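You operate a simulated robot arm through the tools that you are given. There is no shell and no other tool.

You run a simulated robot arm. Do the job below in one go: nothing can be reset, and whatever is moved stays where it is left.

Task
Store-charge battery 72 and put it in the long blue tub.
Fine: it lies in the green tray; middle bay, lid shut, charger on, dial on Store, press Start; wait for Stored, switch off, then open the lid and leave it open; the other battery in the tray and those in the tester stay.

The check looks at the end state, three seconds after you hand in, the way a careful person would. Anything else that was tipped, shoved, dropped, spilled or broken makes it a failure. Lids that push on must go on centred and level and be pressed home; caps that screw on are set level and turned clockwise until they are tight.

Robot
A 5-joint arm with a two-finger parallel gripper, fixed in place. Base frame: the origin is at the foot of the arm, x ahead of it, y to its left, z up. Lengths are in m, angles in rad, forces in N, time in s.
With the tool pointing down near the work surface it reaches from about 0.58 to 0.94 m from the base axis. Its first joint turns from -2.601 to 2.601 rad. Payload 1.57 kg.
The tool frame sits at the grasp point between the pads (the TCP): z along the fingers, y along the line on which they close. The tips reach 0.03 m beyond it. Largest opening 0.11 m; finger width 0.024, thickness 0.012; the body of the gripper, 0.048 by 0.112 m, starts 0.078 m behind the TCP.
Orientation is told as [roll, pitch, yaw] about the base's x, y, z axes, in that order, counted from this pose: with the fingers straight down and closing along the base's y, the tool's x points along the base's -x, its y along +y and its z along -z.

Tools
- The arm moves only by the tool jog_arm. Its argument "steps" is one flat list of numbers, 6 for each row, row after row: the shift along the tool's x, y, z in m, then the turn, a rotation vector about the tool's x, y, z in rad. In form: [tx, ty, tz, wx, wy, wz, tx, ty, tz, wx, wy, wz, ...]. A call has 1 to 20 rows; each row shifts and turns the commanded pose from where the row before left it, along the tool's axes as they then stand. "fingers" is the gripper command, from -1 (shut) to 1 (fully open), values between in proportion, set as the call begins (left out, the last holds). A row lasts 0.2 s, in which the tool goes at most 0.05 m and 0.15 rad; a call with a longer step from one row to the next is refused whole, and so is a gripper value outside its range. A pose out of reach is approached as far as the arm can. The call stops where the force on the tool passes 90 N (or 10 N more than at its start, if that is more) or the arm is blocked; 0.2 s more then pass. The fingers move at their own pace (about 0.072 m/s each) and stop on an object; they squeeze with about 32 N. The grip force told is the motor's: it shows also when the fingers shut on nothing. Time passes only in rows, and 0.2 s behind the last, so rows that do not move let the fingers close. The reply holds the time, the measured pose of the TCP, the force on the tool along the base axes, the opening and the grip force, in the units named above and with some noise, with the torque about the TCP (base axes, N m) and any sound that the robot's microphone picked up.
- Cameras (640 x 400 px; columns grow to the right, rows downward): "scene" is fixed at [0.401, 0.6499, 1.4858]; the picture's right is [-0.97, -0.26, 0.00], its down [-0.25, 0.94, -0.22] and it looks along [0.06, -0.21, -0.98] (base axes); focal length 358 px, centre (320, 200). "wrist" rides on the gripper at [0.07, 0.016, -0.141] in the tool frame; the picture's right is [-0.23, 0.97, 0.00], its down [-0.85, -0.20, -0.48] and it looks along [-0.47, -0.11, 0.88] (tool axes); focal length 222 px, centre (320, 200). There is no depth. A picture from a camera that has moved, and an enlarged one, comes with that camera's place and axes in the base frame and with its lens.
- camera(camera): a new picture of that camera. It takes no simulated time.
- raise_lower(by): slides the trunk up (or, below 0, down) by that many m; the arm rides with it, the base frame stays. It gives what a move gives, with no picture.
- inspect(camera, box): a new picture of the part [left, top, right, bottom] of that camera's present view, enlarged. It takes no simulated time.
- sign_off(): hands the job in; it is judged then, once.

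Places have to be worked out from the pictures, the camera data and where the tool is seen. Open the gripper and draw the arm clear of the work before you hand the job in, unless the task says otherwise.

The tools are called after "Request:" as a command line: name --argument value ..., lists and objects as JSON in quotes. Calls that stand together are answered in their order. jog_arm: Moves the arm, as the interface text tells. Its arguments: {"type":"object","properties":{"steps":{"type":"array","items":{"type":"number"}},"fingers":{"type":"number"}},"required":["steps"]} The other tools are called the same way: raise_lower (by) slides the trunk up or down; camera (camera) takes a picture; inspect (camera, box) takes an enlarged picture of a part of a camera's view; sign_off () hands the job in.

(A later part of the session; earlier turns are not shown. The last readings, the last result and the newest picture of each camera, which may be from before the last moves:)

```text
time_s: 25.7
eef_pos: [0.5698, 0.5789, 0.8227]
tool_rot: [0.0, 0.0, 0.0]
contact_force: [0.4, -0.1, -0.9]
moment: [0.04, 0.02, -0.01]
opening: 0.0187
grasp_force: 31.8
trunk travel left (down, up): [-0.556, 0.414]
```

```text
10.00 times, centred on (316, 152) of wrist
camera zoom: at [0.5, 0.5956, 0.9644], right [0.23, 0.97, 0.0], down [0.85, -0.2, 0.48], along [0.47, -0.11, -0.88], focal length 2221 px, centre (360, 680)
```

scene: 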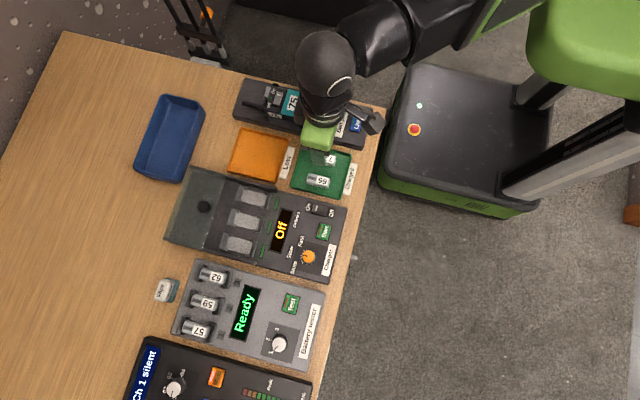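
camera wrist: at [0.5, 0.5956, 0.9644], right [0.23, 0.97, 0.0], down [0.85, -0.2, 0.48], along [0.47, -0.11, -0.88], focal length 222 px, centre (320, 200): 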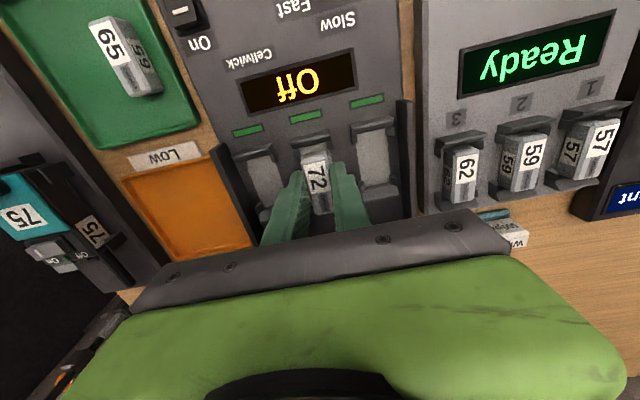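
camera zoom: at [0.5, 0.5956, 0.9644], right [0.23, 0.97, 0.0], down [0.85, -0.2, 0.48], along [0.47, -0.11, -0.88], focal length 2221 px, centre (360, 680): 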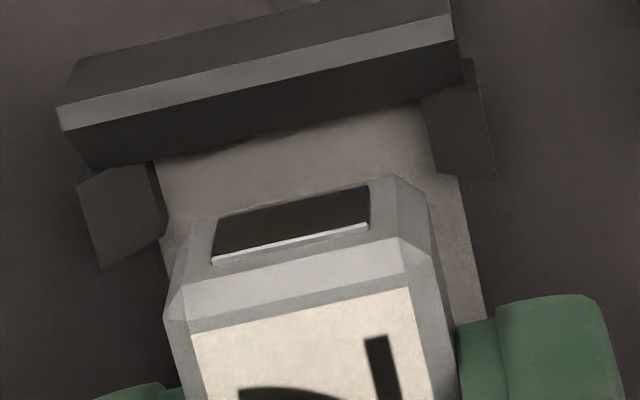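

Cradle has lead-in slopes and ~1.5–2 mm clearance per side; battery is aligned. I descend in small steps watching the force.

Request:
raise_lower --by -0.012

Request:
inspect --camera "wrist" --box '[284, 132, 348, 172]'

Request:
raise_lower --by -0.002

```text
time_s: 26.3
eef_pos: [0.5705, 0.5792, 0.8103]
tool_rot: [0.001, 0.0, 0.001]
contact_force: [0.0, 0.5, -0.2]
moment: [0.01, 0.01, -0.03]
opening: 0.0186
grasp_force: 31.8
trunk travel left (down, up): [-0.544, 0.426]
```

```text
10.00 times, centred on (316, 152) of wrist
camera zoom: at [0.5, 0.5956, 0.9524], right [0.23, 0.97, 0.0], down [0.85, -0.2, 0.48], along [0.47, -0.11, -0.88], focal length 2221 px, centre (360, 680)
```

zoom: 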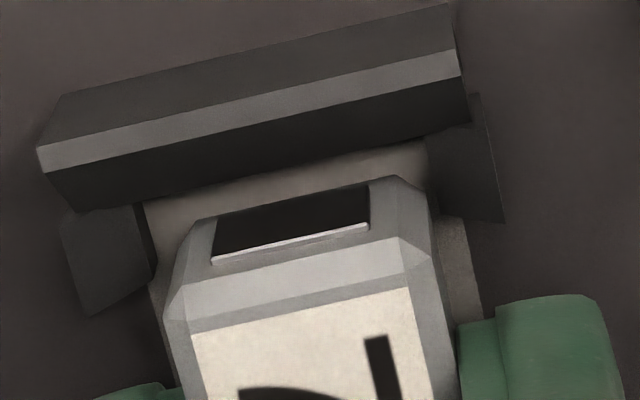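

```text
time_s: 26.9
eef_pos: [0.5702, 0.5788, 0.8091]
tool_rot: [0.001, -0.001, 0.002]
contact_force: [-0.4, -0.1, -0.8]
moment: [0.02, 0.02, 0.05]
opening: 0.0188
grasp_force: 32.2
trunk travel left (down, up): [-0.542, 0.428]
```

No contact yet; continue down 2 mm at a time.

Request:
raise_lower --by -0.002

Request:
raise_lower --by -0.002

Request:
inspect --camera "wrist" --box '[284, 132, 348, 172]'

```text
time_s: 27.4
eef_pos: [0.57, 0.5773, 0.8077]
tool_rot: [0.0, 0.001, -0.001]
contact_force: [-0.3, 1.0, 0.6]
moment: [-0.03, -0.02, -0.04]
opening: 0.0188
grasp_force: 32.0
trunk travel left (down, up): [-0.54, 0.43]
```

```text
time_s: 27.9
eef_pos: [0.5704, 0.5795, 0.805]
tool_rot: [-0.001, 0.0, 0.0]
contact_force: [0.6, 0.5, -1.1]
moment: [-0.01, -0.02, -0.01]
opening: 0.019
grasp_force: 32.3
trunk travel left (down, up): [-0.538, 0.432]
```

```text
10.00 times, centred on (316, 152) of wrist
camera zoom: at [0.5, 0.5956, 0.9464], right [0.23, 0.97, 0.0], down [0.85, -0.2, 0.48], along [0.47, -0.11, -0.88], focal length 2221 px, centre (360, 680)
```

zoom: 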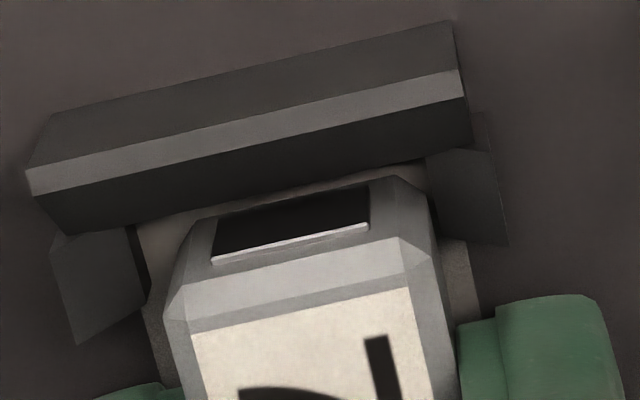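

Still free, battery nose sitting just behind the front contact. Keep lowering by 2 mm.

Request:
raise_lower --by -0.002

Request:
raise_lower --by -0.001

Request:
inspect --camera "wrist" --box '[284, 132, 348, 172]'

```text
time_s: 28.4
eef_pos: [0.5701, 0.5783, 0.8031]
tool_rot: [0.0, 0.0, 0.002]
contact_force: [0.0, -0.8, -0.8]
moment: [-0.01, -0.02, -0.04]
opening: 0.0188
grasp_force: 32.4
trunk travel left (down, up): [-0.536, 0.434]
```

```text
time_s: 28.9
eef_pos: [0.5696, 0.5801, 0.8024]
tool_rot: [0.002, 0.0, 0.001]
contact_force: [4.2, 1.3, 10.8]
moment: [0.07, -0.03, 0.01]
opening: 0.019
grasp_force: 31.9
trunk travel left (down, up): [-0.535, 0.435]
```

```text
10.00 times, centred on (316, 152) of wrist
camera zoom: at [0.4998, 0.5953, 0.944], right [0.23, 0.97, 0.0], down [0.85, -0.2, 0.48], along [0.47, -0.11, -0.88], focal length 2221 px, centre (360, 680)
```

zoom: 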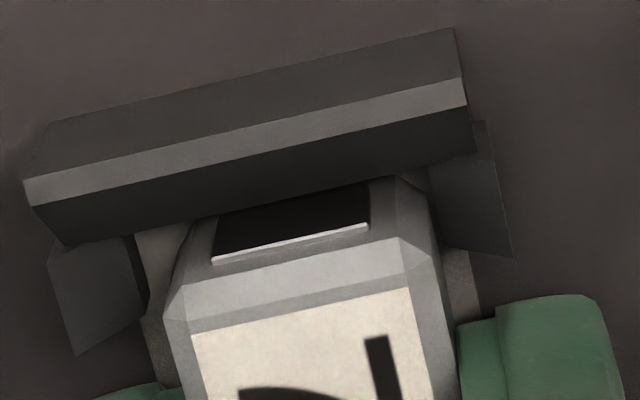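

Contact at TCP z≈0.802 with a small +x component. I back off 2 mm, shift +x 1.2 mm to centre in the cradle, and lower again to compare the contact height.

Request:
raise_lower --by 0.002

Request:
jog_arm --steps '[-0.0012, 0, 0, 0, 0, 0, 0, 0, 0, 0, 0, 0]'

Request:
raise_lower --by -0.002

Request:
raise_lower --by -0.001

Request:
inspect --camera "wrist" --box '[284, 132, 348, 172]'

```text
time_s: 29.4
eef_pos: [0.5696, 0.5791, 0.8041]
tool_rot: [0.0, -0.001, -0.001]
contact_force: [0.1, -0.5, -0.2]
moment: [0.02, 0.01, 0.0]
opening: 0.0191
grasp_force: 31.7
trunk travel left (down, up): [-0.537, 0.433]
```

```text
time_s: 30.0
eef_pos: [0.5722, 0.579, 0.804]
tool_rot: [0.0, -0.001, -0.001]
contact_force: [0.3, 0.3, -0.3]
moment: [0.01, -0.01, -0.05]
opening: 0.0188
grasp_force: 32.2
trunk travel left (down, up): [-0.537, 0.433]
```

```text
time_s: 30.6
eef_pos: [0.5709, 0.5793, 0.8021]
tool_rot: [-0.001, -0.002, 0.001]
contact_force: [1.2, 1.8, 10.1]
moment: [0.02, -0.06, -0.01]
opening: 0.0189
grasp_force: 31.8
trunk travel left (down, up): [-0.535, 0.435]
```

```text
time_s: 31.1
eef_pos: [0.5701, 0.5791, 0.8025]
tool_rot: [0.001, 0.0, 0.001]
contact_force: [7.3, 6.0, 25.9]
moment: [0.16, -0.07, -0.06]
opening: 0.0188
grasp_force: 31.8
trunk travel left (down, up): [-0.534, 0.436]
```

```text
10.00 times, centred on (316, 152) of wrist
camera zoom: at [0.5004, 0.5951, 0.9438], right [0.23, 0.97, 0.0], down [0.85, -0.2, 0.48], along [0.47, -0.11, -0.88], focal length 2221 px, centre (360, 680)
```

zoom: 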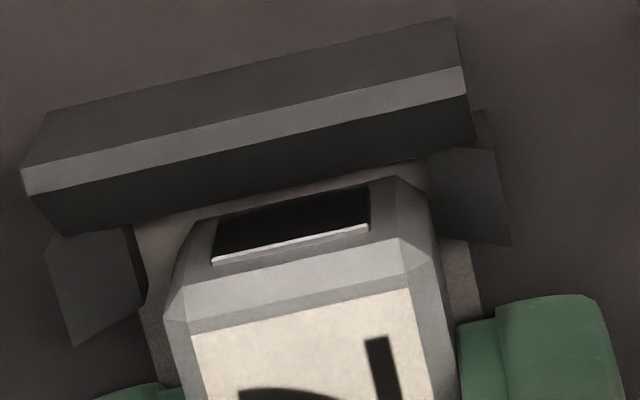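

Same contact height both times, so the battery rests on the pad. I relieve 1 mm, open the fingers to ~0.028 and retreat upward slowly.

Request:
raise_lower --by 0.001

Request:
jog_arm --steps '[0, 0, 0, 0, 0, 0, 0, 0, 0, 0, 0, 0]' --fingers -0.5

Request:
raise_lower --by 0.025

Request:
inspect --camera "wrist" --box '[250, 100, 410, 200]'

```text
time_s: 31.6
eef_pos: [0.5702, 0.5786, 0.8014]
tool_rot: [0.0, 0.0, 0.0]
contact_force: [2.5, 3.4, 13.4]
moment: [0.07, -0.11, 0.03]
opening: 0.019
grasp_force: 31.8
trunk travel left (down, up): [-0.535, 0.435]
```

```text
time_s: 32.2
eef_pos: [0.5712, 0.5789, 0.8019]
tool_rot: [0.0, -0.001, 0.001]
contact_force: [-0.9, -0.5, 0.8]
moment: [0.0, 0.02, 0.02]
opening: 0.0273
grasp_force: 0.1
trunk travel left (down, up): [-0.535, 0.435]
```

```text
time_s: 32.9
eef_pos: [0.5708, 0.5786, 0.8275]
tool_rot: [0.0, -0.002, -0.001]
contact_force: [0.2, 0.0, 0.6]
moment: [0.02, -0.01, -0.01]
opening: 0.0273
grasp_force: 0.1
trunk travel left (down, up): [-0.56, 0.41]
```

```text
4.00 times, centred on (330, 150) of wrist
camera zoom: at [0.5011, 0.5958, 0.9684], right [0.23, 0.97, 0.0], down [0.85, -0.2, 0.48], along [0.47, -0.11, -0.88], focal length 888 px, centre (280, 400)
```

zoom: 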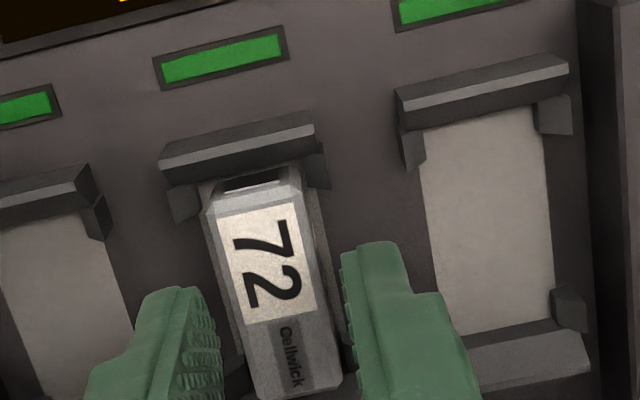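

Battery 72 sits properly in the middle bay. I raise clear (tips ~0.87) and move out in +x over the lid knob.

Request:
raise_lower --by 0.07

Request:
jog_arm --steps '[-0.033, 0, 0, 0, 0, 0, -0.033, 0, 0, 0, 0, 0, 0, 0, 0, 0, 0, 0]' --fingers -0.1

Request:
camera --camera "wrist"

Request:
inspect --camera "wrist" --box '[250, 100, 410, 200]'

Request:
inspect --camera "scene" --box '[180, 170, 340, 270]'

```text
time_s: 34.0
eef_pos: [0.5719, 0.5798, 0.8972]
tool_rot: [0.0, 0.0, 0.0]
contact_force: [0.2, -0.1, 0.4]
moment: [0.01, -0.01, -0.01]
opening: 0.0275
grasp_force: 0.1
trunk travel left (down, up): [-0.63, 0.34]
```

```text
time_s: 34.8
eef_pos: [0.6378, 0.5793, 0.8975]
tool_rot: [-0.001, 0.0, 0.002]
contact_force: [0.2, -0.5, -0.6]
moment: [0.0, -0.04, -0.01]
opening: 0.0495
grasp_force: 0.0
trunk travel left (down, up): [-0.63, 0.34]
```

```text
taken
camera wrist: at [0.5681, 0.5961, 1.0384], right [0.23, 0.97, 0.0], down [0.85, -0.2, 0.48], along [0.47, -0.11, -0.88], focal length 222 px, centre (320, 200)
```

wrist: 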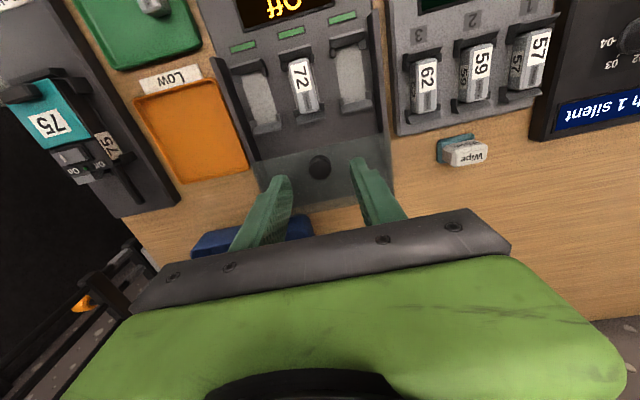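

```text
4.00 times, centred on (330, 150) of wrist
camera zoom: at [0.5681, 0.5961, 1.0384], right [0.23, 0.97, 0.0], down [0.85, -0.2, 0.48], along [0.47, -0.11, -0.88], focal length 888 px, centre (280, 400)
```

zoom: 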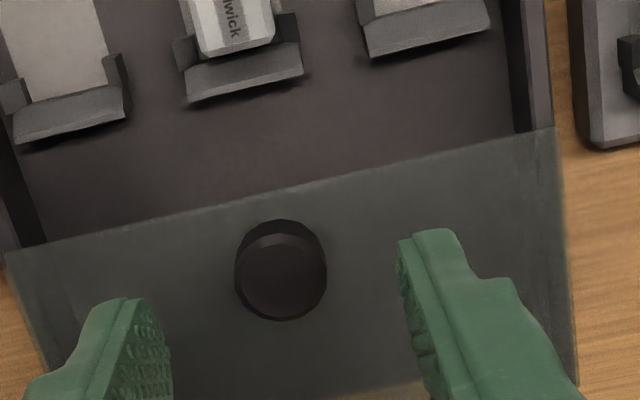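

```text
4.00 times, centred on (260, 220) of scene
camera zoom: at [0.401, 0.6499, 1.4858], right [-0.97, -0.26, 0.0], down [-0.25, 0.94, -0.22], along [0.06, -0.21, -0.98], focal length 1433 px, centre (560, 120)
```

zoom: 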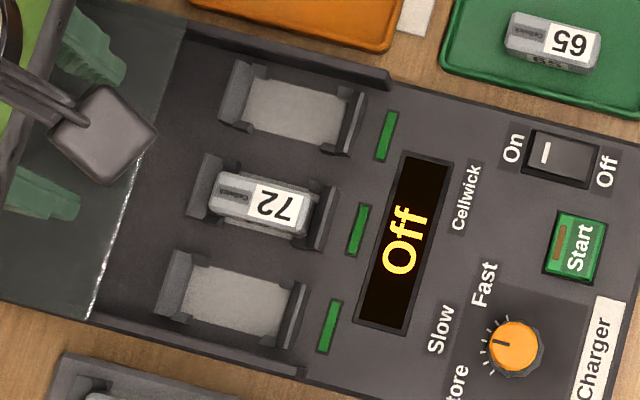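

Battery 72 looks well seated. The knob (≈21 mm dia) is between the fingers in y, around x≈0.643; I lower 2.5 cm to refine.

Request:
jog_arm --steps '[-0.004, 0, 0, 0, 0, 0, 0, 0, 0, 0, 0, 0]'

Request:
raise_lower --by -0.025

Request:
inspect --camera "wrist" --box '[250, 100, 410, 200]'

```text
time_s: 35.4
eef_pos: [0.6423, 0.5794, 0.8971]
tool_rot: [0.001, 0.002, -0.001]
contact_force: [0.1, -0.2, -0.3]
moment: [0.0, 0.0, 0.01]
opening: 0.0494
grasp_force: 0.0
trunk travel left (down, up): [-0.63, 0.34]
```

```text
time_s: 36.1
eef_pos: [0.6426, 0.5788, 0.8724]
tool_rot: [0.0, 0.001, -0.001]
contact_force: [-0.9, 0.6, 0.1]
moment: [-0.02, 0.02, -0.01]
opening: 0.0494
grasp_force: 0.0
trunk travel left (down, up): [-0.605, 0.365]
```

```text
4.00 times, centred on (330, 150) of wrist
camera zoom: at [0.5712, 0.5954, 1.0134], right [0.23, 0.97, 0.0], down [0.85, -0.2, 0.48], along [0.47, -0.11, -0.88], focal length 888 px, centre (280, 400)
```

zoom: 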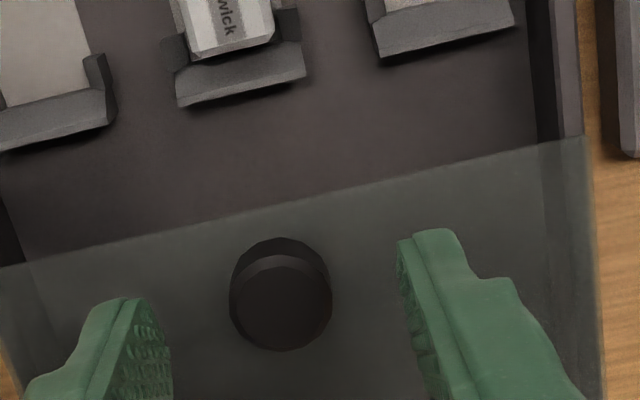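

Knob is centred between the fingers in y and at x≈0.643. Lower 1.4 cm more so the tips straddle the knob, then look.

Request:
raise_lower --by -0.014

Request:
inspect --camera "wrist" --box '[250, 110, 410, 210]'

Request:
raise_lower --by -0.003

Request:
inspect --camera "wrist" --box '[250, 110, 410, 210]'

```text
time_s: 36.7
eef_pos: [0.6414, 0.5791, 0.8578]
tool_rot: [0.0, -0.001, 0.0]
contact_force: [-0.6, 0.6, -0.4]
moment: [0.03, -0.01, -0.04]
opening: 0.0494
grasp_force: 0.1
trunk travel left (down, up): [-0.591, 0.379]
```

```text
4.00 times, centred on (330, 160) of wrist
camera zoom: at [0.5712, 0.5954, 0.9994], right [0.23, 0.97, 0.0], down [0.85, -0.2, 0.48], along [0.47, -0.11, -0.88], focal length 888 px, centre (280, 360)
```

zoom: 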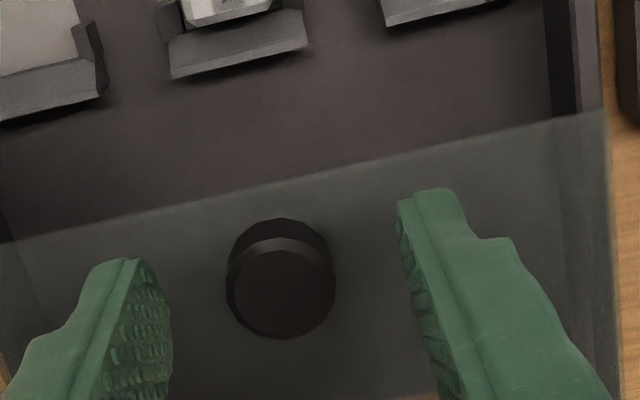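

```text
time_s: 37.2
eef_pos: [0.6414, 0.579, 0.8551]
tool_rot: [-0.001, 0.0, 0.0]
contact_force: [0.0, 0.3, 0.3]
moment: [0.01, 0.0, -0.01]
opening: 0.0494
grasp_force: 0.1
trunk travel left (down, up): [-0.588, 0.382]
```

```text
4.00 times, centred on (330, 160) of wrist
camera zoom: at [0.5712, 0.5954, 0.9964], right [0.23, 0.97, 0.0], down [0.85, -0.2, 0.48], along [0.47, -0.11, -0.88], focal length 888 px, centre (280, 360)
```

zoom: 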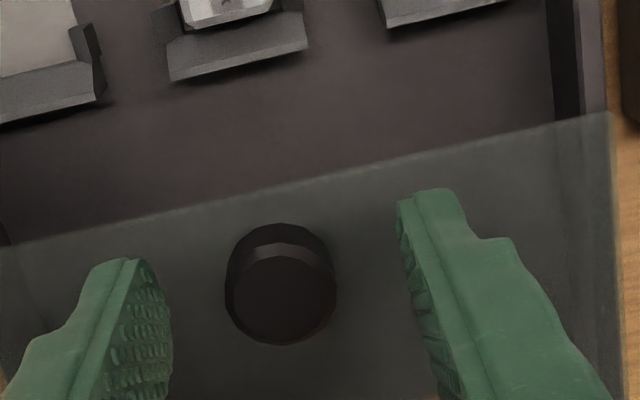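

Tips now at ~0.825 straddling the knob with no contact. I close on the knob and read the opening.

Request:
jog_arm --steps '[0, 0, 0, 0, 0, 0, 0, 0, 0, 0, 0, 0, 0, 0, 0, 0, 0, 0, 0, 0, 0, 0, 0, 0]' --fingers -0.8

Request:
inspect --camera "wrist" --box '[250, 110, 410, 210]'

```text
time_s: 38.2
eef_pos: [0.6422, 0.5786, 0.8552]
tool_rot: [-0.001, 0.0, -0.004]
contact_force: [-4.2, -15.1, -8.1]
moment: [-0.38, 0.13, -0.11]
opening: 0.0233
grasp_force: 35.3
trunk travel left (down, up): [-0.588, 0.382]
```

```text
4.00 times, centred on (330, 160) of wrist
camera zoom: at [0.5715, 0.5944, 0.9965], right [0.23, 0.97, 0.0], down [0.86, -0.2, 0.48], along [0.47, -0.11, -0.88], focal length 888 px, centre (280, 360)
```

zoom: 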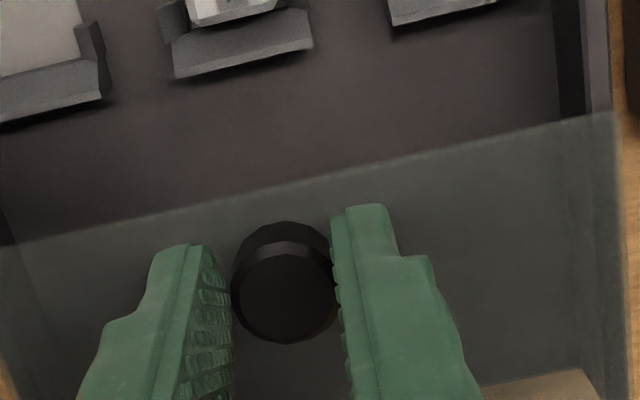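

Knob gripped (0.0233 wide) with a slight sideways strain, so I shift −y 1 mm and begin sliding the lid toward −x, first 1 cm.

Request:
jog_arm --steps '[0, -0.001, 0, 0, 0, 0, 0.005, 0, 0, 0, 0, 0, 0.005, 0, 0, 0, 0, 0, 0, 0, 0, 0, 0, 0]'

Request:
inspect --camera "wrist" --box '[250, 110, 410, 210]'

```text
time_s: 39.2
eef_pos: [0.6312, 0.5776, 0.8546]
tool_rot: [-0.001, 0.001, -0.001]
contact_force: [0.4, -14.2, -5.8]
moment: [-0.38, -0.51, -0.14]
opening: 0.023
grasp_force: 34.9
trunk travel left (down, up): [-0.588, 0.382]
```

```text
4.00 times, centred on (330, 160) of wrist
camera zoom: at [0.5614, 0.5944, 0.9964], right [0.23, 0.97, 0.0], down [0.85, -0.2, 0.48], along [0.47, -0.11, -0.88], focal length 888 px, centre (280, 360)
```

zoom: 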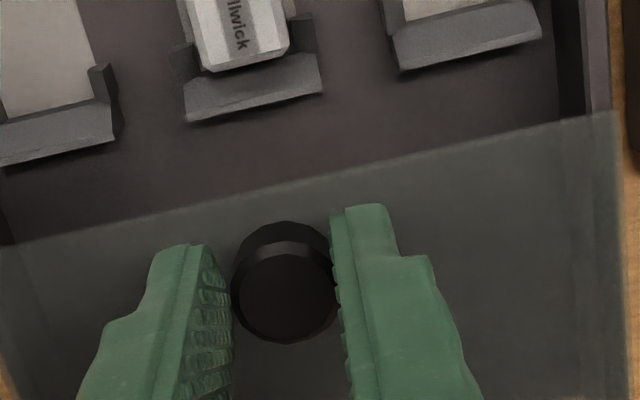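

The lid follows the knob smoothly. I continue sliding in −x by 4 cm more with a small −y easing, watching the force.

Request:
jog_arm --steps '[0.005, -0.001, 0, 0, 0, 0, 0.007, 0, 0, 0, 0, 0, 0.007, 0, 0, 0, 0, 0, 0.007, 0, 0, 0, 0, 0, 0.007, 0, 0, 0, 0, 0, 0.007, 0, 0, 0, 0, 0, 0, 0, 0, 0, 0, 0]'

Request:
camera --camera "wrist"

Request:
camera --camera "scene"

```text
time_s: 40.8
eef_pos: [0.5912, 0.579, 0.8552]
tool_rot: [0.001, 0.0, 0.001]
contact_force: [0.6, 9.2, 5.6]
moment: [0.29, 0.17, 0.02]
opening: 0.0232
grasp_force: 35.6
trunk travel left (down, up): [-0.588, 0.382]
```

```text
taken
camera wrist: at [0.5203, 0.594, 0.9965], right [0.23, 0.97, 0.0], down [0.85, -0.2, 0.48], along [0.47, -0.11, -0.88], focal length 222 px, centre (320, 200)
```

wrist: 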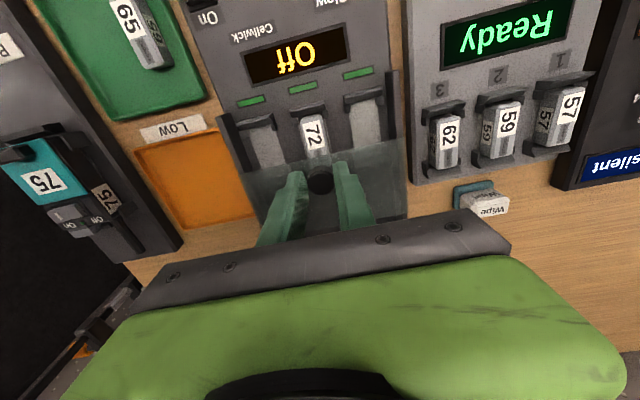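

```text
taken
```

scene: 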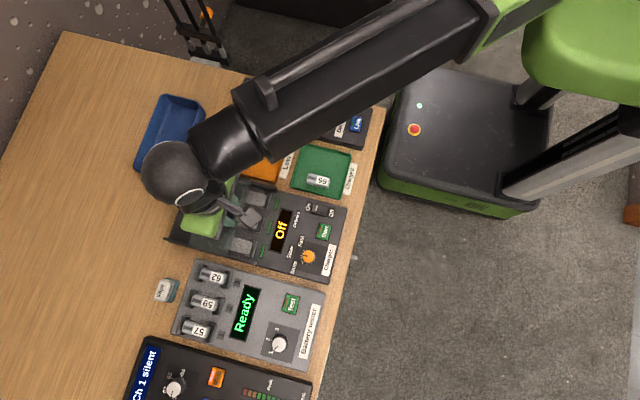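

Lid moving well; now at knob x≈0.591. Continue 3.5 cm, then creep to the stop.

Request:
jog_arm --steps '[0.007, 0.0005, 0, 0, 0, 0, 0.007, 0, 0, 0, 0, 0, 0.007, 0, 0, 0, 0, 0, 0.007, 0, 0, 0, 0, 0, 0.007, 0, 0, 0, 0, 0, 0, 0, 0, 0, 0, 0]'

Request:
inspect --camera "wrist" --box '[220, 80, 440, 218]'

Request:
inspect --camera "scene" --box '[150, 160, 310, 270]'

```text
time_s: 42.2
eef_pos: [0.5553, 0.5771, 0.8556]
tool_rot: [0.0, -0.001, -0.001]
contact_force: [0.9, 18.4, 11.5]
moment: [0.57, -0.21, 0.08]
opening: 0.0229
grasp_force: 36.0
trunk travel left (down, up): [-0.588, 0.382]
```

```text
2.90 times, centred on (330, 149) of wrist
camera zoom: at [0.4849, 0.5941, 0.9964], right [0.23, 0.97, 0.0], down [0.85, -0.2, 0.48], along [0.47, -0.11, -0.88], focal length 644 px, centre (291, 348)
```

zoom: 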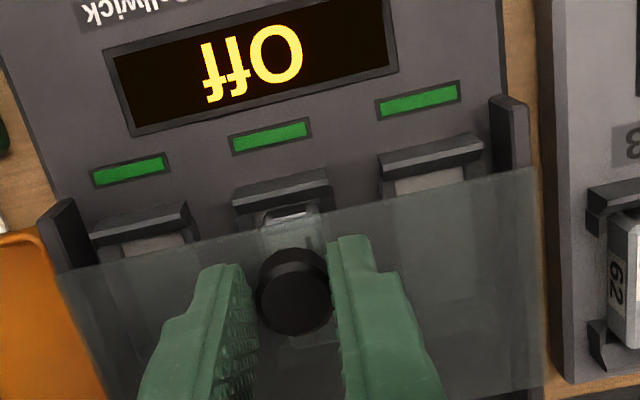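

```text
3.64 times, centred on (230, 215) of scene
camera zoom: at [0.401, 0.6499, 1.4858], right [-0.97, -0.26, 0.0], down [-0.25, 0.94, -0.22], along [0.06, -0.21, -0.98], focal length 1303 px, centre (647, 146)
```

zoom: 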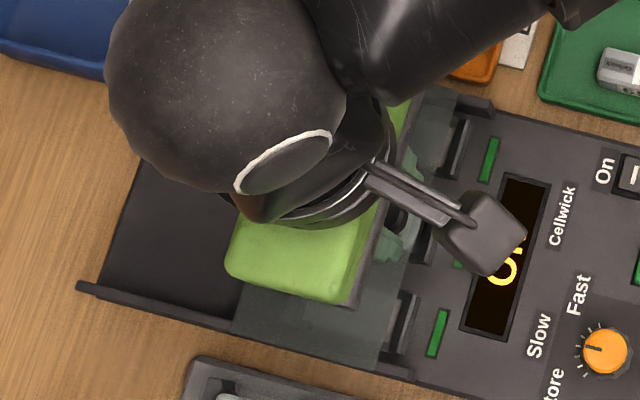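

The lid is within ~1 cm of the rail ends; the sideways force means the track drifts slightly +y. I ease +y 1 mm and continue in small steps.

Request:
jog_arm --steps '[0.002, 0.001, 0, 0, 0, 0, 0.003, 0, 0, 0, 0, 0, 0, 0, 0, 0, 0, 0]'

Request:
jog_arm --steps '[0.002, 0, 0, 0, 0, 0, 0.002, 0, 0, 0, 0, 0, 0, 0, 0, 0, 0, 0]'

Request:
inspect --camera "wrist" --box '[220, 80, 440, 218]'

```text
time_s: 43.0
eef_pos: [0.5505, 0.5771, 0.8542]
tool_rot: [-0.001, -0.001, 0.0]
contact_force: [-0.1, 9.1, 5.5]
moment: [0.26, -0.31, 0.04]
opening: 0.023
grasp_force: 36.0
trunk travel left (down, up): [-0.588, 0.382]
```

```text
time_s: 43.8
eef_pos: [0.5467, 0.5775, 0.8559]
tool_rot: [0.0, 0.0, -0.001]
contact_force: [-0.3, 4.1, 2.0]
moment: [0.14, -0.17, 0.03]
opening: 0.023
grasp_force: 35.4
trunk travel left (down, up): [-0.588, 0.382]
```

```text
2.90 times, centred on (330, 149) of wrist
camera zoom: at [0.4767, 0.5942, 0.9964], right [0.23, 0.97, 0.0], down [0.85, -0.2, 0.48], along [0.47, -0.11, -0.88], focal length 644 px, centre (291, 348)
```

zoom: 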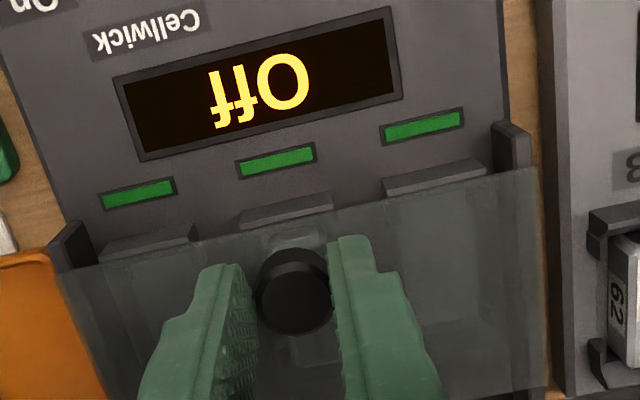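

Lid almost covers the front contacts now; I keep going in 3–4 mm steps until the stop is felt.

Request:
jog_arm --steps '[0.002, 0, 0, 0, 0, 0, 0.002, 0, 0, 0, 0, 0, 0, 0, 0, 0, 0, 0]'

Request:
jog_arm --steps '[0.002, 0, 0, 0, 0, 0, 0.002, 0, 0, 0, 0, 0, 0, 0, 0, 0, 0, 0]'

Request:
inspect --camera "wrist" --box '[220, 80, 440, 218]'

```text
time_s: 44.6
eef_pos: [0.5431, 0.5772, 0.8559]
tool_rot: [0.001, -0.001, -0.002]
contact_force: [-0.3, -2.1, -0.1]
moment: [0.0, -0.18, 0.01]
opening: 0.0231
grasp_force: 35.7
trunk travel left (down, up): [-0.588, 0.382]
```

```text
time_s: 45.4
eef_pos: [0.5405, 0.578, 0.8552]
tool_rot: [0.001, -0.002, -0.002]
contact_force: [12.8, 3.4, 9.2]
moment: [0.12, -0.4, -0.01]
opening: 0.0232
grasp_force: 35.6
trunk travel left (down, up): [-0.588, 0.382]
```

```text
2.90 times, centred on (330, 149) of wrist
camera zoom: at [0.4705, 0.5942, 0.9962], right [0.23, 0.97, 0.0], down [0.85, -0.2, 0.48], along [0.47, -0.11, -0.88], focal length 644 px, centre (291, 348)
```

zoom: 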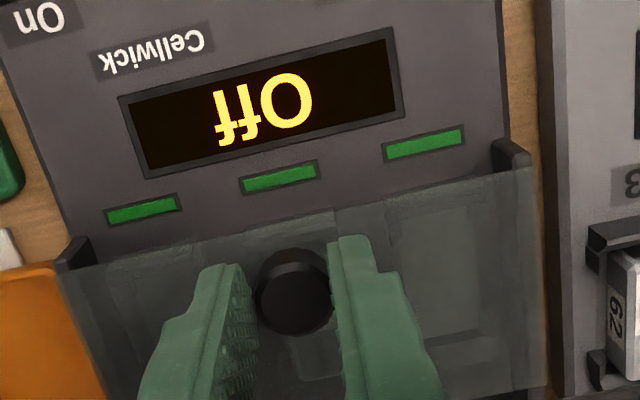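

A +x force of 13 N appears — the end stop. I push 1.5 mm more to confirm it's fully shut.

Request:
jog_arm --steps '[0.0015, 0, 0, 0, 0, 0, 0, 0, 0, 0, 0, 0]'

Request:
inspect --camera "wrist" --box '[220, 80, 440, 218]'

```text
time_s: 46.0
eef_pos: [0.5405, 0.5771, 0.8551]
tool_rot: [0.002, -0.003, -0.002]
contact_force: [24.6, 8.3, 14.3]
moment: [0.18, -0.93, 0.05]
opening: 0.0232
grasp_force: 35.4
trunk travel left (down, up): [-0.588, 0.382]
```

```text
2.90 times, centred on (330, 149) of wrist
camera zoom: at [0.4698, 0.594, 0.9959], right [0.23, 0.97, 0.0], down [0.85, -0.2, 0.48], along [0.47, -0.11, -0.88], focal length 644 px, centre (291, 348)
```

zoom: 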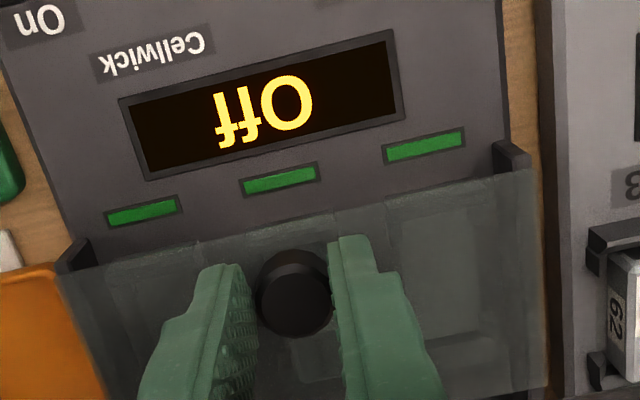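

Force climbs with no motion: the lid is at its stop, shut. I relax slightly, release the knob, and raise clear.

Request:
jog_arm --steps '[-0.0015, 0, 0, 0, 0, 0, 0, 0, 0, 0, 0, 0]'

Request:
jog_arm --steps '[0, 0, 0, 0, 0, 0, 0, 0, 0, 0, 0, 0, 0, 0, 0, 0, 0, 0]' --fingers -0.1

Request:
raise_lower --by 0.06

Request:
camera --camera "wrist"

Request:
inspect --camera "scene" --box '[150, 160, 350, 285]'

```text
time_s: 46.6
eef_pos: [0.5397, 0.578, 0.8548]
tool_rot: [-0.001, 0.001, -0.002]
contact_force: [21.8, 4.7, 10.2]
moment: [0.1, -1.15, -0.01]
opening: 0.0232
grasp_force: 36.1
trunk travel left (down, up): [-0.588, 0.382]
```

```text
time_s: 47.4
eef_pos: [0.5386, 0.5779, 0.8544]
tool_rot: [-0.001, -0.001, 0.0]
contact_force: [0.5, -0.3, -0.3]
moment: [0.01, 0.01, 0.04]
opening: 0.0494
grasp_force: 0.1
trunk travel left (down, up): [-0.588, 0.382]
```

```text
time_s: 48.4
eef_pos: [0.5393, 0.5786, 0.9156]
tool_rot: [0.0, 0.001, 0.001]
contact_force: [0.3, 0.4, 0.2]
moment: [-0.01, -0.01, 0.02]
opening: 0.0494
grasp_force: 0.0
trunk travel left (down, up): [-0.648, 0.322]
```

```text
taken
camera wrist: at [0.4688, 0.5947, 1.0563], right [0.23, 0.97, 0.0], down [0.85, -0.2, 0.48], along [0.47, -0.11, -0.88], focal length 222 px, centre (320, 200)
```

wrist: 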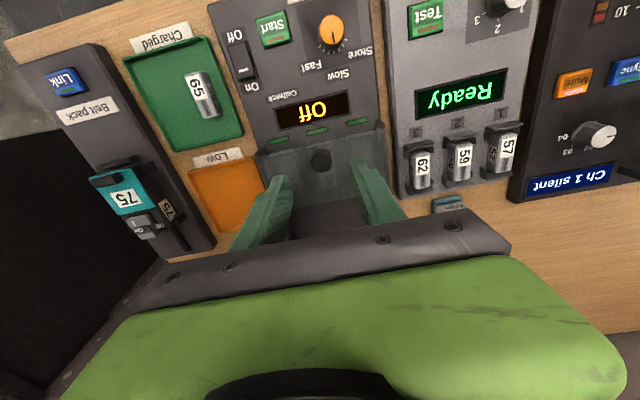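

```text
3.20 times, centred on (250, 222) of scene
camera zoom: at [0.401, 0.6499, 1.4858], right [-0.97, -0.26, 0.0], down [-0.25, 0.94, -0.22], along [0.06, -0.21, -0.98], focal length 1146 px, centre (544, 128)
```

zoom: 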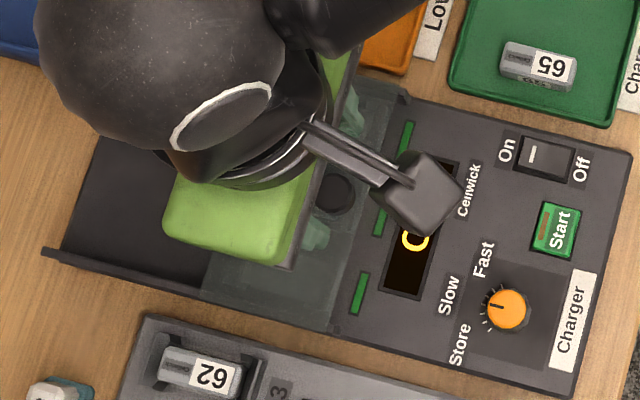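

The lid is shut over the bays with 72 in the middle. Next the power switch, near (0.434, 0.519): I move there at this height with fingers closed and look.

Request:
jog_arm --steps '[0.03, -0.02, 0, 0, 0, 0, 0.03, -0.02, 0, 0, 0, 0, 0.03, -0.019, 0, 0, 0, 0, 0, 0, 0, 0, 0, 0]' --fingers -1

Request:
camera --camera "wrist"

Request:
inspect --camera "wrist" --box '[280, 90, 408, 170]'

Request:
inspect --camera "scene" --box '[150, 160, 350, 285]'

```text
time_s: 49.4
eef_pos: [0.4486, 0.5193, 0.9158]
tool_rot: [0.001, -0.002, -0.001]
contact_force: [0.6, -0.1, -0.3]
moment: [0.0, -0.03, 0.01]
opening: 0.0003
grasp_force: 21.2
trunk travel left (down, up): [-0.648, 0.322]
```

```text
taken
camera wrist: at [0.3782, 0.5352, 1.0564], right [0.23, 0.97, 0.0], down [0.85, -0.2, 0.48], along [0.47, -0.11, -0.88], focal length 222 px, centre (320, 200)
```

wrist: 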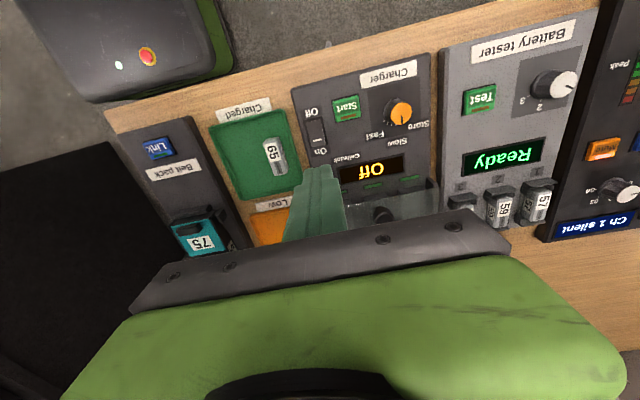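

```text
5.00 times, centred on (344, 130) of wrist
camera zoom: at [0.3782, 0.5352, 1.0564], right [0.23, 0.97, 0.0], down [0.85, -0.2, 0.48], along [0.47, -0.11, -0.88], focal length 1111 px, centre (200, 550)
```

zoom: 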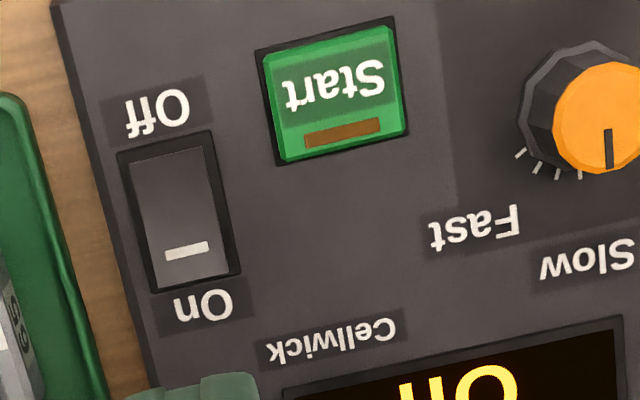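

```text
3.20 times, centred on (250, 222) of scene
camera zoom: at [0.401, 0.6499, 1.4858], right [-0.97, -0.26, 0.0], down [-0.25, 0.94, -0.22], along [0.06, -0.21, -0.98], focal length 1146 px, centre (544, 128)
```

zoom: 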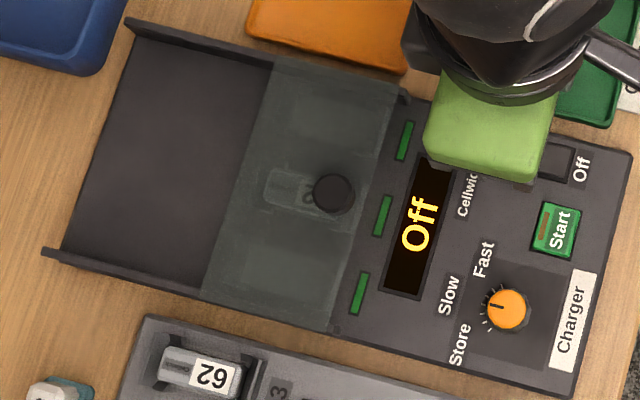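

Lid is fully over the bays. The rocker is centred at (0.435, 0.517) with the On end at x≈0.452, so pressing at x≈0.449 hits the On half only. I lower to just above it.

Request:
jog_arm --steps '[0, -0.002, 0, 0, 0, 0, 0, 0, 0, 0, 0, 0]'

Request:
raise_lower --by -0.088

Request:
inspect --camera "wrist" --box '[250, 110, 410, 210]'

```text
time_s: 50.0
eef_pos: [0.449, 0.5176, 0.915]
tool_rot: [-0.001, 0.0, -0.001]
contact_force: [0.2, -0.1, -0.8]
moment: [-0.04, 0.01, 0.0]
opening: 0.0
grasp_force: 21.3
trunk travel left (down, up): [-0.648, 0.322]
```

```text
time_s: 51.2
eef_pos: [0.4485, 0.5188, 0.8269]
tool_rot: [0.0, -0.001, 0.0]
contact_force: [-0.5, 0.3, 0.0]
moment: [-0.01, -0.01, -0.03]
opening: 0.0
grasp_force: 20.9
trunk travel left (down, up): [-0.56, 0.41]
```

```text
4.00 times, centred on (330, 160) of wrist
camera zoom: at [0.3783, 0.5343, 0.9685], right [0.23, 0.97, 0.0], down [0.85, -0.2, 0.48], along [0.47, -0.11, -0.88], focal length 888 px, centre (280, 360)
```

zoom: 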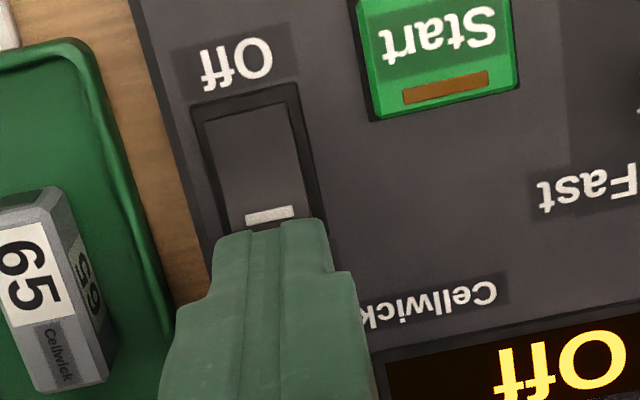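

Tip is right over the On half. Lower stepwise onto it.

Request:
raise_lower --by -0.01

Request:
raise_lower --by -0.003

Request:
raise_lower --by -0.002

Request:
inspect --camera "wrist" --box '[250, 110, 410, 210]'

```text
time_s: 51.8
eef_pos: [0.4489, 0.5181, 0.817]
tool_rot: [0.0, -0.001, 0.0]
contact_force: [-0.8, 0.0, -0.3]
moment: [0.02, -0.01, -0.02]
opening: 0.0
grasp_force: 21.7
trunk travel left (down, up): [-0.55, 0.42]
```

```text
time_s: 52.4
eef_pos: [0.4493, 0.5177, 0.8136]
tool_rot: [0.001, 0.001, -0.001]
contact_force: [0.0, 0.0, -0.7]
moment: [0.0, 0.03, 0.02]
opening: 0.0
grasp_force: 20.8
trunk travel left (down, up): [-0.547, 0.423]
```

```text
time_s: 52.9
eef_pos: [0.4488, 0.5182, 0.8114]
tool_rot: [0.0, 0.001, -0.002]
contact_force: [0.6, 0.3, 2.3]
moment: [-0.01, -0.01, 0.02]
opening: 0.0
grasp_force: 21.5
trunk travel left (down, up): [-0.545, 0.425]
```

```text
4.00 times, centred on (330, 160) of wrist
camera zoom: at [0.3785, 0.5342, 0.9534], right [0.23, 0.97, 0.0], down [0.85, -0.2, 0.48], along [0.47, -0.11, -0.88], focal length 888 px, centre (280, 360)
```

zoom: 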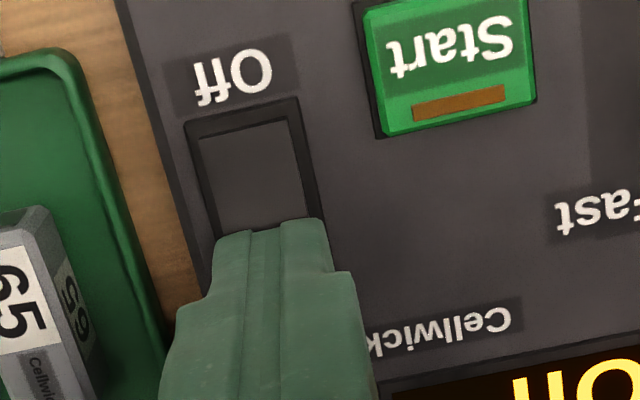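

Slight contact (2.3 N) at tip z≈0.781. I press further in small steps and watch for the switch flipping.

Request:
raise_lower --by -0.002

Request:
raise_lower --by -0.002

Request:
inspect --camera "scene" --box '[230, 180, 358, 260]'

Request:
inspect --camera "wrist" --box '[250, 110, 410, 210]'

```text
time_s: 53.4
eef_pos: [0.4499, 0.5171, 0.8101]
tool_rot: [0.0, 0.001, -0.001]
contact_force: [2.1, 1.6, 6.6]
moment: [0.04, -0.03, -0.02]
opening: 0.0
grasp_force: 21.6
trunk travel left (down, up): [-0.543, 0.427]
```

```text
time_s: 53.9
eef_pos: [0.4491, 0.5167, 0.8104]
tool_rot: [0.004, -0.004, -0.002]
contact_force: [13.8, 13.9, 52.1]
moment: [0.38, 0.18, -0.31]
opening: 0.0001
grasp_force: 21.9
trunk travel left (down, up): [-0.541, 0.429]
```

```text
5.00 times, centred on (294, 220) of scene
camera zoom: at [0.401, 0.6499, 1.4858], right [-0.97, -0.26, 0.0], down [-0.25, 0.94, -0.22], along [0.06, -0.21, -0.98], focal length 1791 px, centre (450, 100)
```

zoom: 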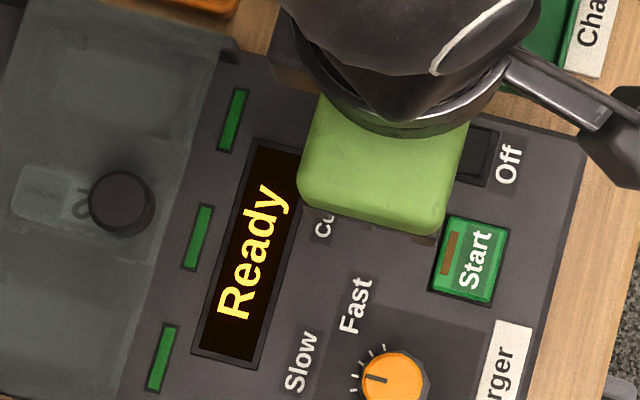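

```text
4.00 times, centred on (330, 160) of wrist
camera zoom: at [0.3781, 0.5334, 0.9515], right [0.23, 0.97, 0.01], down [0.85, -0.2, 0.48], along [0.47, -0.11, -0.88], focal length 888 px, centre (280, 360)
```

zoom: 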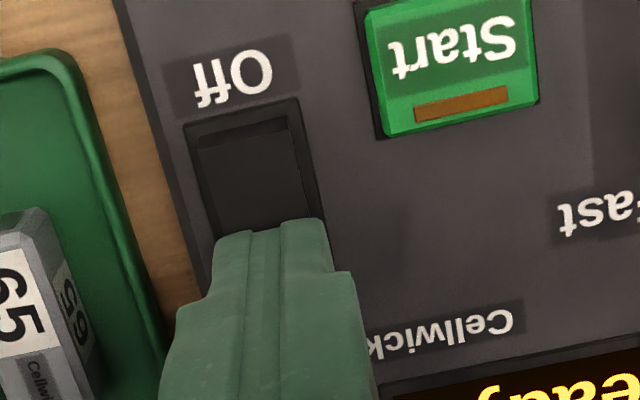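

The display now reads "Ready": power is on. I raise and move over the dial with fingers opened moderately to examine it.

Request:
raise_lower --by 0.09

Request:
jog_arm --steps '[0.0, 0.03, 0, 0, 0, 0, 0.0, 0.03, 0, 0, 0, 0, 0.0, 0.03, 0, 0, 0, 0, 0, 0, 0, 0, 0, 0]' --fingers 0.0

Request:
camera --camera "wrist"

Request:
inspect --camera "wrist" --box '[270, 80, 398, 160]'

Request:
inspect --camera "scene" --box '[230, 180, 358, 260]'

```text
time_s: 55.2
eef_pos: [0.4485, 0.5186, 0.8969]
tool_rot: [0.0, 0.0, -0.001]
contact_force: [0.2, -0.2, 0.1]
moment: [-0.01, -0.04, 0.04]
opening: 0.0
grasp_force: 21.1
trunk travel left (down, up): [-0.631, 0.339]
```

```text
time_s: 56.2
eef_pos: [0.4505, 0.6109, 0.8975]
tool_rot: [0.0, 0.001, 0.001]
contact_force: [0.7, 0.9, -0.8]
moment: [0.01, 0.01, -0.01]
opening: 0.0551
grasp_force: 0.0
trunk travel left (down, up): [-0.631, 0.339]
```

```text
taken
camera wrist: at [0.3793, 0.6274, 1.0393], right [0.23, 0.97, 0.0], down [0.85, -0.2, 0.48], along [0.47, -0.11, -0.88], focal length 222 px, centre (320, 200)
```

wrist: 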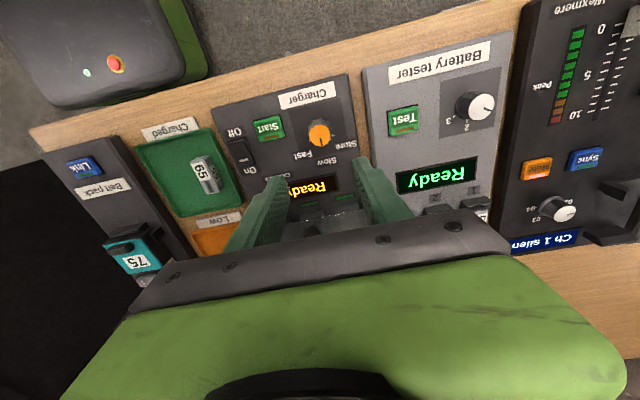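

```text
5.00 times, centred on (334, 120) of wrist
camera zoom: at [0.3793, 0.6274, 1.0393], right [0.23, 0.97, 0.0], down [0.85, -0.2, 0.48], along [0.47, -0.11, -0.88], focal length 1111 px, centre (250, 600)
```

zoom: 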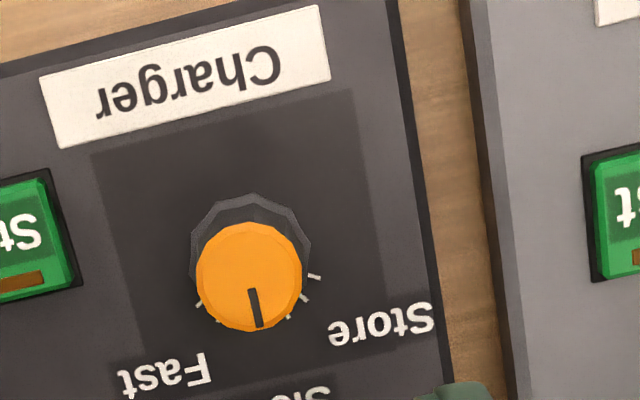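

```text
5.00 times, centred on (294, 220) of scene
camera zoom: at [0.401, 0.6499, 1.4858], right [-0.97, -0.26, 0.0], down [-0.25, 0.94, -0.22], along [0.06, -0.21, -0.98], focal length 1791 px, centre (450, 100)
```

zoom: 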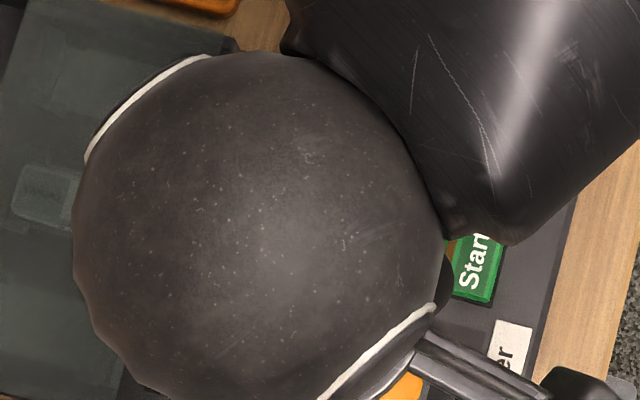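

Pointer is at Slow (0°, toward +x); Store lies at about +45° (counter-clockwise from above). The knob centre is ~(0.428, 0.616); I move the fingers over it and lower for a closer look.

Request:
jog_arm --steps '[0.011, 0.005, 0, 0, 0, 0, 0.01, 0, 0, 0, 0, 0, 0, 0, 0, 0, 0, 0]'

Request:
raise_lower --by -0.045

Request:
inspect --camera "wrist" --box '[256, 90, 384, 170]'

Request:
inspect --camera "scene" --box '[260, 210, 356, 270]'

```text
time_s: 57.0
eef_pos: [0.4291, 0.6125, 0.898]
tool_rot: [0.0, -0.001, 0.0]
contact_force: [-0.2, -0.2, 0.2]
moment: [0.04, -0.01, -0.02]
opening: 0.0549
grasp_force: 0.1
trunk travel left (down, up): [-0.631, 0.339]
```

```text
time_s: 57.8
eef_pos: [0.4287, 0.6139, 0.8531]
tool_rot: [0.001, -0.001, -0.001]
contact_force: [0.3, -0.1, -0.4]
moment: [-0.02, -0.02, -0.03]
opening: 0.0549
grasp_force: 0.2
trunk travel left (down, up): [-0.586, 0.384]
```

```text
5.00 times, centred on (320, 130) of wrist
camera zoom: at [0.3585, 0.6293, 0.9944], right [0.23, 0.97, 0.0], down [0.85, -0.2, 0.48], along [0.47, -0.11, -0.88], focal length 1111 px, centre (320, 550)
```

zoom: 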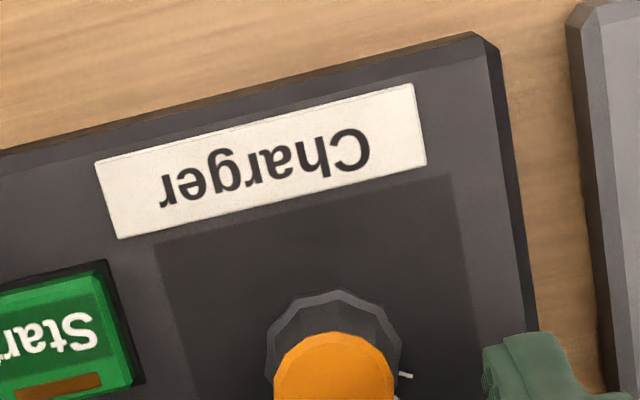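

```text
6.67 times, centred on (308, 240) of scene
camera zoom: at [0.401, 0.6499, 1.4858], right [-0.97, -0.26, 0.0], down [-0.25, 0.94, -0.22], along [0.06, -0.21, -0.98], focal length 2388 px, centre (400, -67)
```

zoom: 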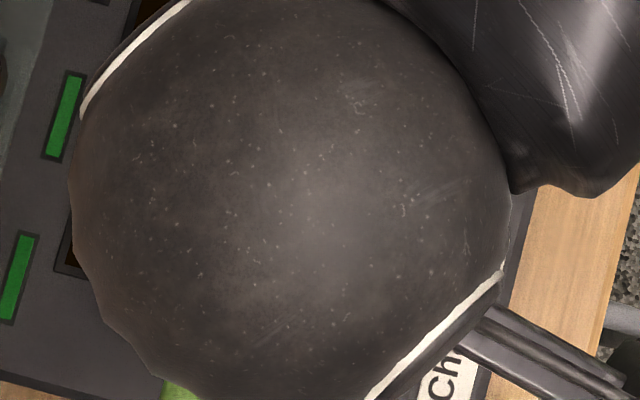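

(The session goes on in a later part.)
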